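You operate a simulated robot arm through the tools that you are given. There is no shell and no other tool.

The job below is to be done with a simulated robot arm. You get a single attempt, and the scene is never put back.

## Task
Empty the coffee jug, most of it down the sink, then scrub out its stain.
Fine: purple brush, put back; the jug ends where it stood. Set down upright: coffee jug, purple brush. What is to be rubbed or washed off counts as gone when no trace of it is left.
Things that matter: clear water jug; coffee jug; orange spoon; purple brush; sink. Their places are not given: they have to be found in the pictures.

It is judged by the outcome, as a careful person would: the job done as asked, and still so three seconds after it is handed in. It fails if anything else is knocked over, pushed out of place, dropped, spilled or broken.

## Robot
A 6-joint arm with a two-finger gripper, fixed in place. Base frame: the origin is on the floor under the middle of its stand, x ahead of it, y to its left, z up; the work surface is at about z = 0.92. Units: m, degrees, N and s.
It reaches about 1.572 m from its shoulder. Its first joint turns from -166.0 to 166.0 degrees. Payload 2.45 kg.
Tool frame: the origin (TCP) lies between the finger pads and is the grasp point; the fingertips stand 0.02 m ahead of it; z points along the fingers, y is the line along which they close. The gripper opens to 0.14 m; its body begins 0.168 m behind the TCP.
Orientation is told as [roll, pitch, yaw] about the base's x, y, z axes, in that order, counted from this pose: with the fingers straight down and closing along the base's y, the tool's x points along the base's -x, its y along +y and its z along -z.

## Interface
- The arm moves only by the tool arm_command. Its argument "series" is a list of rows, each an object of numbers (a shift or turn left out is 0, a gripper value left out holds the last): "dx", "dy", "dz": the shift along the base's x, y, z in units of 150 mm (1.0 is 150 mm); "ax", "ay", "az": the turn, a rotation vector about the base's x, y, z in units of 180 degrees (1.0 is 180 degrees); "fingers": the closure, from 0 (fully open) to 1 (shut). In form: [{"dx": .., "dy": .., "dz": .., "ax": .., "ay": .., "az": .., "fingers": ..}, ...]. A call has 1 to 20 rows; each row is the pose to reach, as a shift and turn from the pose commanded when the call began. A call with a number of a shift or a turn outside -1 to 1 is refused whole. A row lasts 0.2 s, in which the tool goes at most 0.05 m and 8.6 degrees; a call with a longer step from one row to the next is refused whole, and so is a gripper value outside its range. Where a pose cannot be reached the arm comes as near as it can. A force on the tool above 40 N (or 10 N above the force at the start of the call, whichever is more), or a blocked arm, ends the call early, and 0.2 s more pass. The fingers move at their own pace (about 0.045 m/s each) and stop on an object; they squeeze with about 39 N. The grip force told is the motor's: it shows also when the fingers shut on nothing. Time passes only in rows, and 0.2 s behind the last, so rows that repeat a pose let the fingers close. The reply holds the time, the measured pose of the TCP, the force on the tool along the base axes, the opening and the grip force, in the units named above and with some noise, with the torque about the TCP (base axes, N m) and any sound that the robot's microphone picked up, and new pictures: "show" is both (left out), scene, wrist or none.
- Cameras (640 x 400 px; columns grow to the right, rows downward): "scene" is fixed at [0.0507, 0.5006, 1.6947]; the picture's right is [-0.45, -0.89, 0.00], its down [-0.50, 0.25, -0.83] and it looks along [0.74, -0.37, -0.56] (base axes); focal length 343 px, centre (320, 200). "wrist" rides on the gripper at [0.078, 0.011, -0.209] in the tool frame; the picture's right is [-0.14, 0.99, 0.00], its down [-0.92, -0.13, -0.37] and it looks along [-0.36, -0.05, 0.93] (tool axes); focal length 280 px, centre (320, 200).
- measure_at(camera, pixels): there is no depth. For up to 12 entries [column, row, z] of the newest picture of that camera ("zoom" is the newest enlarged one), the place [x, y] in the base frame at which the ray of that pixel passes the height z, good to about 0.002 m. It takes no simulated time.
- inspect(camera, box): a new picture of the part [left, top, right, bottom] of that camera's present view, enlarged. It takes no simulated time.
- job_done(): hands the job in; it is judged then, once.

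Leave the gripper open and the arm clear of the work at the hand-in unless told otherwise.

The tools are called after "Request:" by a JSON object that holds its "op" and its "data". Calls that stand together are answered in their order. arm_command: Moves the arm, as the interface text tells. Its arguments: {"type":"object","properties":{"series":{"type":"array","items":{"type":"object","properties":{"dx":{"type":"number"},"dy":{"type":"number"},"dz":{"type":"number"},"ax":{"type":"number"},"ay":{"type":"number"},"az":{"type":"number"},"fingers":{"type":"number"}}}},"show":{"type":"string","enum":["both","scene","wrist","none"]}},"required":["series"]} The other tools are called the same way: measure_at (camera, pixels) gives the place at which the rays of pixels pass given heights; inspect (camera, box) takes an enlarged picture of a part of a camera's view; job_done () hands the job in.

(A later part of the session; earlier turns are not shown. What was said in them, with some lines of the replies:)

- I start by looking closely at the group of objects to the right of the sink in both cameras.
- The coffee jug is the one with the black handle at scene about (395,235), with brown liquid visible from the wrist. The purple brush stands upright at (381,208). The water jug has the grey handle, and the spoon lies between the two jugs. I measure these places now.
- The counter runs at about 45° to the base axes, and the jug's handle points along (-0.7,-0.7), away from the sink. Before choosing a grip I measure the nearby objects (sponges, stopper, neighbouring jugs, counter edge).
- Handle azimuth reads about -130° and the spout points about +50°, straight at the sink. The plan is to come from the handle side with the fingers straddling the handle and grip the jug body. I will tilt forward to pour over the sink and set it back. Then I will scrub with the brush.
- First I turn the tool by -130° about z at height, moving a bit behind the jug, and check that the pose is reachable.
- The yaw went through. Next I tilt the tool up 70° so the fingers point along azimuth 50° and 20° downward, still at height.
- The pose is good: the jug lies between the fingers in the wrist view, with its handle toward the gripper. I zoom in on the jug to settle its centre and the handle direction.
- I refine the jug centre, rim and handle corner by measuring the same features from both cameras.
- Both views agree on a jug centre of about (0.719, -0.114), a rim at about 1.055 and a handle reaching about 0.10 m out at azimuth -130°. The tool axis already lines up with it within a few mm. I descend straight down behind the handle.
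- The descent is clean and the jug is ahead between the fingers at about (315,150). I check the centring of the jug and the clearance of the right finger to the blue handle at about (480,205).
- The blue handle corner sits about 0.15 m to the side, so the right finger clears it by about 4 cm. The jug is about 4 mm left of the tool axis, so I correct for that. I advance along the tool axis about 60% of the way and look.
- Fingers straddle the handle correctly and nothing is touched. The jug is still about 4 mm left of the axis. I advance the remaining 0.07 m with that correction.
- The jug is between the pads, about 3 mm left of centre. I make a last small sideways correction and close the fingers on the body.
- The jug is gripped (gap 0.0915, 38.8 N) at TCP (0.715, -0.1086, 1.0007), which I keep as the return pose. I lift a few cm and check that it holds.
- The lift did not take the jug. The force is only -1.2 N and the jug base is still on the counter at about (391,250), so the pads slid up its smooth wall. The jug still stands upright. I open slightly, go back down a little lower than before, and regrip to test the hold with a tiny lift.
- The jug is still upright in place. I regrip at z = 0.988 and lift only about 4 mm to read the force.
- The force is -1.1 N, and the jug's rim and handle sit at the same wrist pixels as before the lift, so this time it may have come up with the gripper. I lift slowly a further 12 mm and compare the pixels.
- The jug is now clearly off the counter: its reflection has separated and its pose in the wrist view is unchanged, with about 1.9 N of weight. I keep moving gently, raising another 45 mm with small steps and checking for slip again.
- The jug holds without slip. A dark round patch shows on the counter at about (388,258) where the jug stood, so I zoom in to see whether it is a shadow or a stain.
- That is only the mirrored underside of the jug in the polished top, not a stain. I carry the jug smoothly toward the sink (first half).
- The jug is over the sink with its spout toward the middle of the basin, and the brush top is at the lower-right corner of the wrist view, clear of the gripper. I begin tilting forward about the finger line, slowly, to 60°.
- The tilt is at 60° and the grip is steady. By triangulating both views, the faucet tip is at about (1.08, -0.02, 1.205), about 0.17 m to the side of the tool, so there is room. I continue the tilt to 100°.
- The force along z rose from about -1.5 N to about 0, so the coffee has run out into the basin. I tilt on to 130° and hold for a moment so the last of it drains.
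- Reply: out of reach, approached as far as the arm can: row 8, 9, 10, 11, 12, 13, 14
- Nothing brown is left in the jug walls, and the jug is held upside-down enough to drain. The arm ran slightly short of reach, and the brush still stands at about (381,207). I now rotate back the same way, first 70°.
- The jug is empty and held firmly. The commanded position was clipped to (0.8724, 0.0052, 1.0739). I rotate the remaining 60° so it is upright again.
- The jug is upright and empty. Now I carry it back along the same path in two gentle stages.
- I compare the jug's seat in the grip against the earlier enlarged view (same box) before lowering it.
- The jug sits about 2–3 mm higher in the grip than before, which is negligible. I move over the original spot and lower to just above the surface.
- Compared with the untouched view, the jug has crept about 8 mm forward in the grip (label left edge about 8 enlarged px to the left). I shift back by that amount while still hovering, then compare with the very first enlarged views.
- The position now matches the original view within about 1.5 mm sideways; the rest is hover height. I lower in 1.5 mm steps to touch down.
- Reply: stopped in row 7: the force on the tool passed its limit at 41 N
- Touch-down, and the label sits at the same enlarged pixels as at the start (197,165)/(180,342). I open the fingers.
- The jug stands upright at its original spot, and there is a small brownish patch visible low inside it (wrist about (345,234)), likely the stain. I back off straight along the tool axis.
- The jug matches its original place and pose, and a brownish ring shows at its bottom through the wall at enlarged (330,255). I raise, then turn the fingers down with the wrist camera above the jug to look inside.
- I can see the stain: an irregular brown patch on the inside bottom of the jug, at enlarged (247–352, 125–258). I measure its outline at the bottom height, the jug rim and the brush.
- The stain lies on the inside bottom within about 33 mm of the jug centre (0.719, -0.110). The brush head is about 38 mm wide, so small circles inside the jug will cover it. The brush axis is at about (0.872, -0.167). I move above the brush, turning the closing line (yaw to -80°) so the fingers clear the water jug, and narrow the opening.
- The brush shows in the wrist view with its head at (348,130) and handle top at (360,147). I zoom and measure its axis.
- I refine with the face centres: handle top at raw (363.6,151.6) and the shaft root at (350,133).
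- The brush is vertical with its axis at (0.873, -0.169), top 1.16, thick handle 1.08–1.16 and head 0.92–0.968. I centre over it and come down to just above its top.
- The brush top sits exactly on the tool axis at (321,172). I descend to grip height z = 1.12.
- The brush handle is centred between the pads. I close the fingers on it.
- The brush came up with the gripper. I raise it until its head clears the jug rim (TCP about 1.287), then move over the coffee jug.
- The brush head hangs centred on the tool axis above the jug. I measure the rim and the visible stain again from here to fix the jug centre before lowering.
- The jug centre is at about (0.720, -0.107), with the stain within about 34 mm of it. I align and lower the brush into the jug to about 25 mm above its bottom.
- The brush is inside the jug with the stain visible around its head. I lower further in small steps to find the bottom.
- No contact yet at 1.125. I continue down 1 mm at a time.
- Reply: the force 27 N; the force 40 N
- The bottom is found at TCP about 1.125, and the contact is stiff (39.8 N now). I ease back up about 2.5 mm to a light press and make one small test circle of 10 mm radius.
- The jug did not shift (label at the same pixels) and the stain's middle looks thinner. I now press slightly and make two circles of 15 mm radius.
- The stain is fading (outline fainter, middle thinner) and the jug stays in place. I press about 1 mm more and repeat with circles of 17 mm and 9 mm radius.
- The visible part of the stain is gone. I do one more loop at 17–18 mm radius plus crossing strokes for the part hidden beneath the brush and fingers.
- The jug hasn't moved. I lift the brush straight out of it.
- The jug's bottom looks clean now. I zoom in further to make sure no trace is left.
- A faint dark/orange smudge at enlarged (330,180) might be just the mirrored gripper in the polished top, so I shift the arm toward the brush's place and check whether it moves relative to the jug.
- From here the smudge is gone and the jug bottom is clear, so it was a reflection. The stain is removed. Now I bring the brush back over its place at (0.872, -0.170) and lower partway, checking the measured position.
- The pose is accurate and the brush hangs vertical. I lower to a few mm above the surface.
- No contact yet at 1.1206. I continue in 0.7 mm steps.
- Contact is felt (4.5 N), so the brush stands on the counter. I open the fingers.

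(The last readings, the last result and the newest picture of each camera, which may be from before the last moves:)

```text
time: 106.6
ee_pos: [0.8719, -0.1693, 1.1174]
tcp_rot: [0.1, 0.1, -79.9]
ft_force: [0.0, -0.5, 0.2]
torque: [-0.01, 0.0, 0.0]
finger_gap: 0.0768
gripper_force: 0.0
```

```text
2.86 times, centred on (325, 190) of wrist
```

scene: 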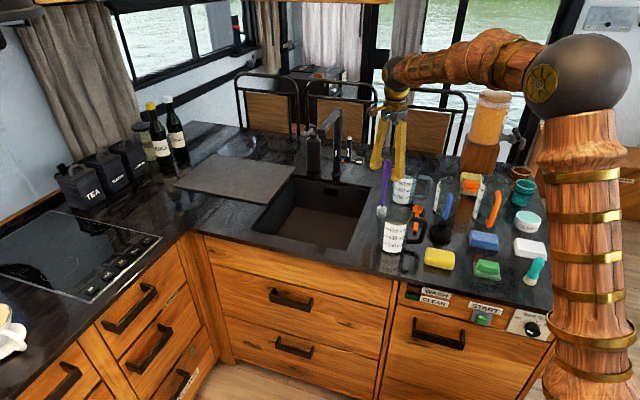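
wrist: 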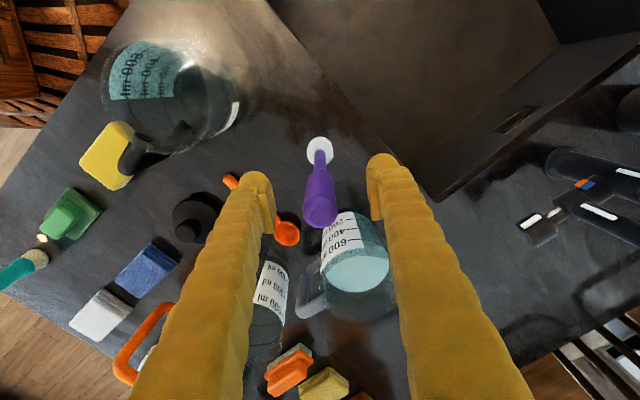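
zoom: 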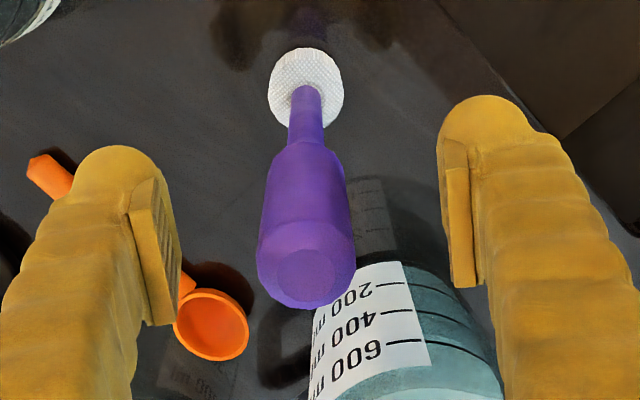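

The brush stands upright exactly where it was (same pixels as before the pick). I raise the open gripper straight up clear of it.

Request:
{"op": "arm_command", "data": {"series": [{"dz": 0.08}, {"dz": 0.2}, {"dz": 0.35}, {"dz": 0.5}, {"dz": 0.65}, {"dz": 0.8}, {"dz": 0.95}, {"dz": 1.0}], "show": "none"}}

Request:
{"op": "arm_command", "data": {"series": [{"dz": 0.2, "fingers": 0.2}, {"dz": 0.4, "fingers": 0.0}, {"dz": 0.6, "dx": -0.1, "fingers": 0.0}, {"dz": 0.8, "dx": -0.3, "fingers": 0.0}, {"dz": 0.95, "dx": -0.5, "fingers": 0.0}, {"dz": 1.0, "dx": -0.75, "fingers": 0.0}, {"dz": 1.0, "dx": -0.95, "dy": -0.1, "fingers": 0.0}, {"dz": 1.0, "dx": -1.0, "dy": -0.2, "fingers": 0.0}, {"dz": 1.0, "dx": -1.0, "dy": -0.2, "fingers": 0.0}]}}

Request:
{"op": "inspect", "data": {"camera": "scene", "box": [360, 140, 560, 300]}}

Request:
{"op": "inspect", "data": {"camera": "wrist", "box": [200, 20, 440, 170]}}

```text
time: 108.4
ee_pos: [0.872, -0.1699, 1.2684]
tcp_rot: [0.0, 0.1, -79.9]
ft_force: [-0.7, -0.4, 1.3]
torque: [-0.01, 0.0, -0.02]
finger_gap: 0.0771
gripper_force: 0.0
```

```text
time: 110.4
ee_pos: [0.7207, -0.2007, 1.4178]
tcp_rot: [0.0, 0.0, -79.9]
ft_force: [-0.4, 0.2, 0.6]
torque: [-0.02, 0.0, 0.01]
finger_gap: 0.1405
gripper_force: 0.1
```

scene: 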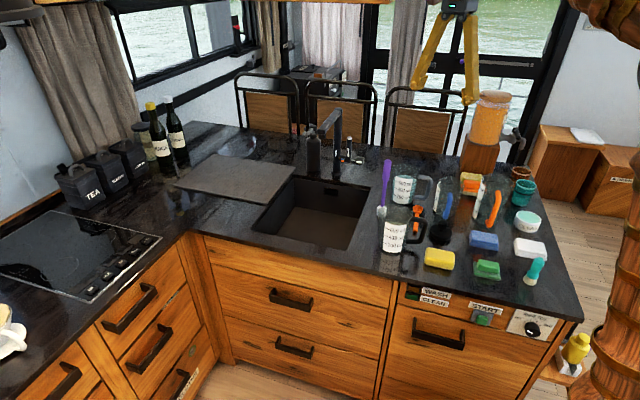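
wrist: 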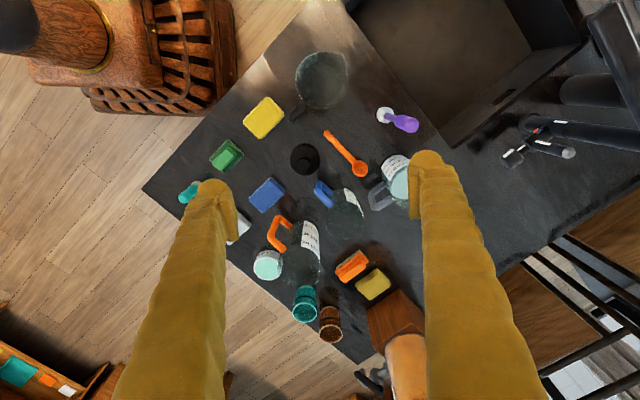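

```text
2.50 times, centred on (460, 220) of scene
```

zoom: 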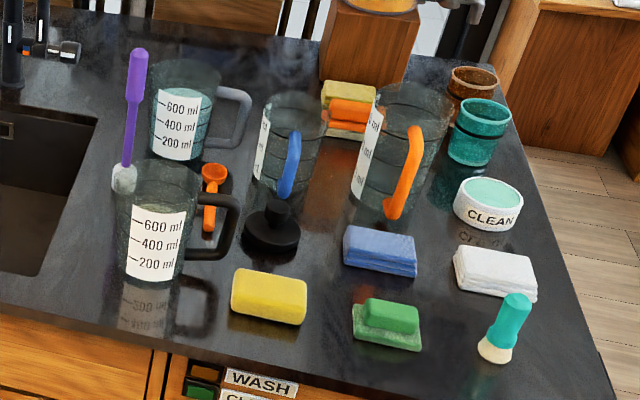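

```text
2.67 times, centred on (320, 95) of wrist
```

zoom: 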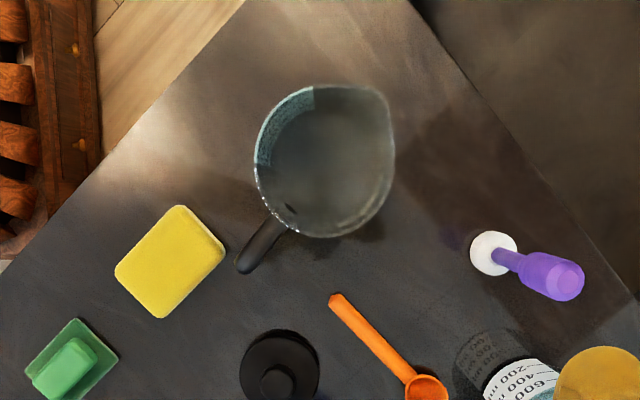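

Everything matches the first picture: jug, brush, spoon, water jug, sponges and stopper all in place. One last close look into the jug for any trace of stain.

Request:
{"op": "inspect", "data": {"camera": "wrist", "box": [290, 45, 355, 115]}}

Request:
{"op": "inspect", "data": {"camera": "scene", "box": [230, 150, 410, 290]}}

```text
5.71 times, centred on (322, 80) of wrist
```

zoom: 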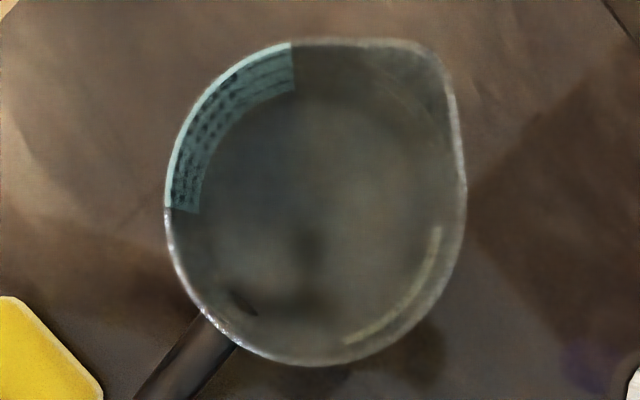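

```text
2.86 times, centred on (320, 220) of scene
```

zoom: 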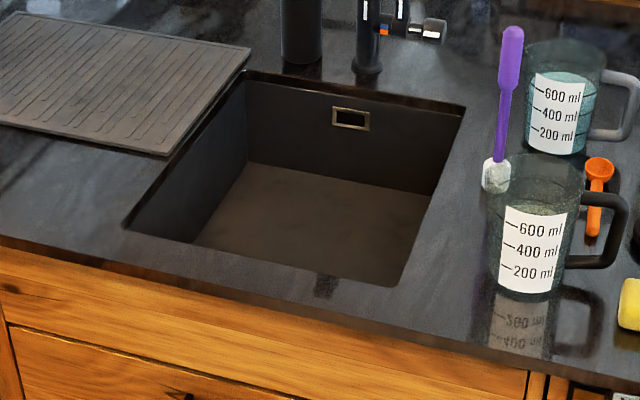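

The jug is empty and clean, with no stain left. The dark mark on the counter by the sink was there in the first picture too, so nothing was spilled. Jug and brush stand upright in their places, the gripper is open and the arm is clear, so I hand the job in.

Request:
{"op": "job_done", "data": {}}

```text
The job is handed in.
```

The coffee jug is empty and clean inside, and I have handed the job in. I haven't had a verdict back on it.

- **Pouring:** I tipped the jug out over the sink. It held no visible coffee afterwards, and I saw none spilled on the counter.
- **Stain:** The stain was on the inside bottom of the jug. I scrubbed it with the purple brush, and the last close-up showed no trace.
- **Places:** In the last pictures, the jug and the brush stand upright where they started. The water jug, the spoon and everything else look untouched.
- **A failed first lift:** The fingers first slid up the jug's smooth side without lifting it. It stayed standing, and I lowered the grip and lifted again.

At hand-in the gripper was open and the arm was clear of the work.
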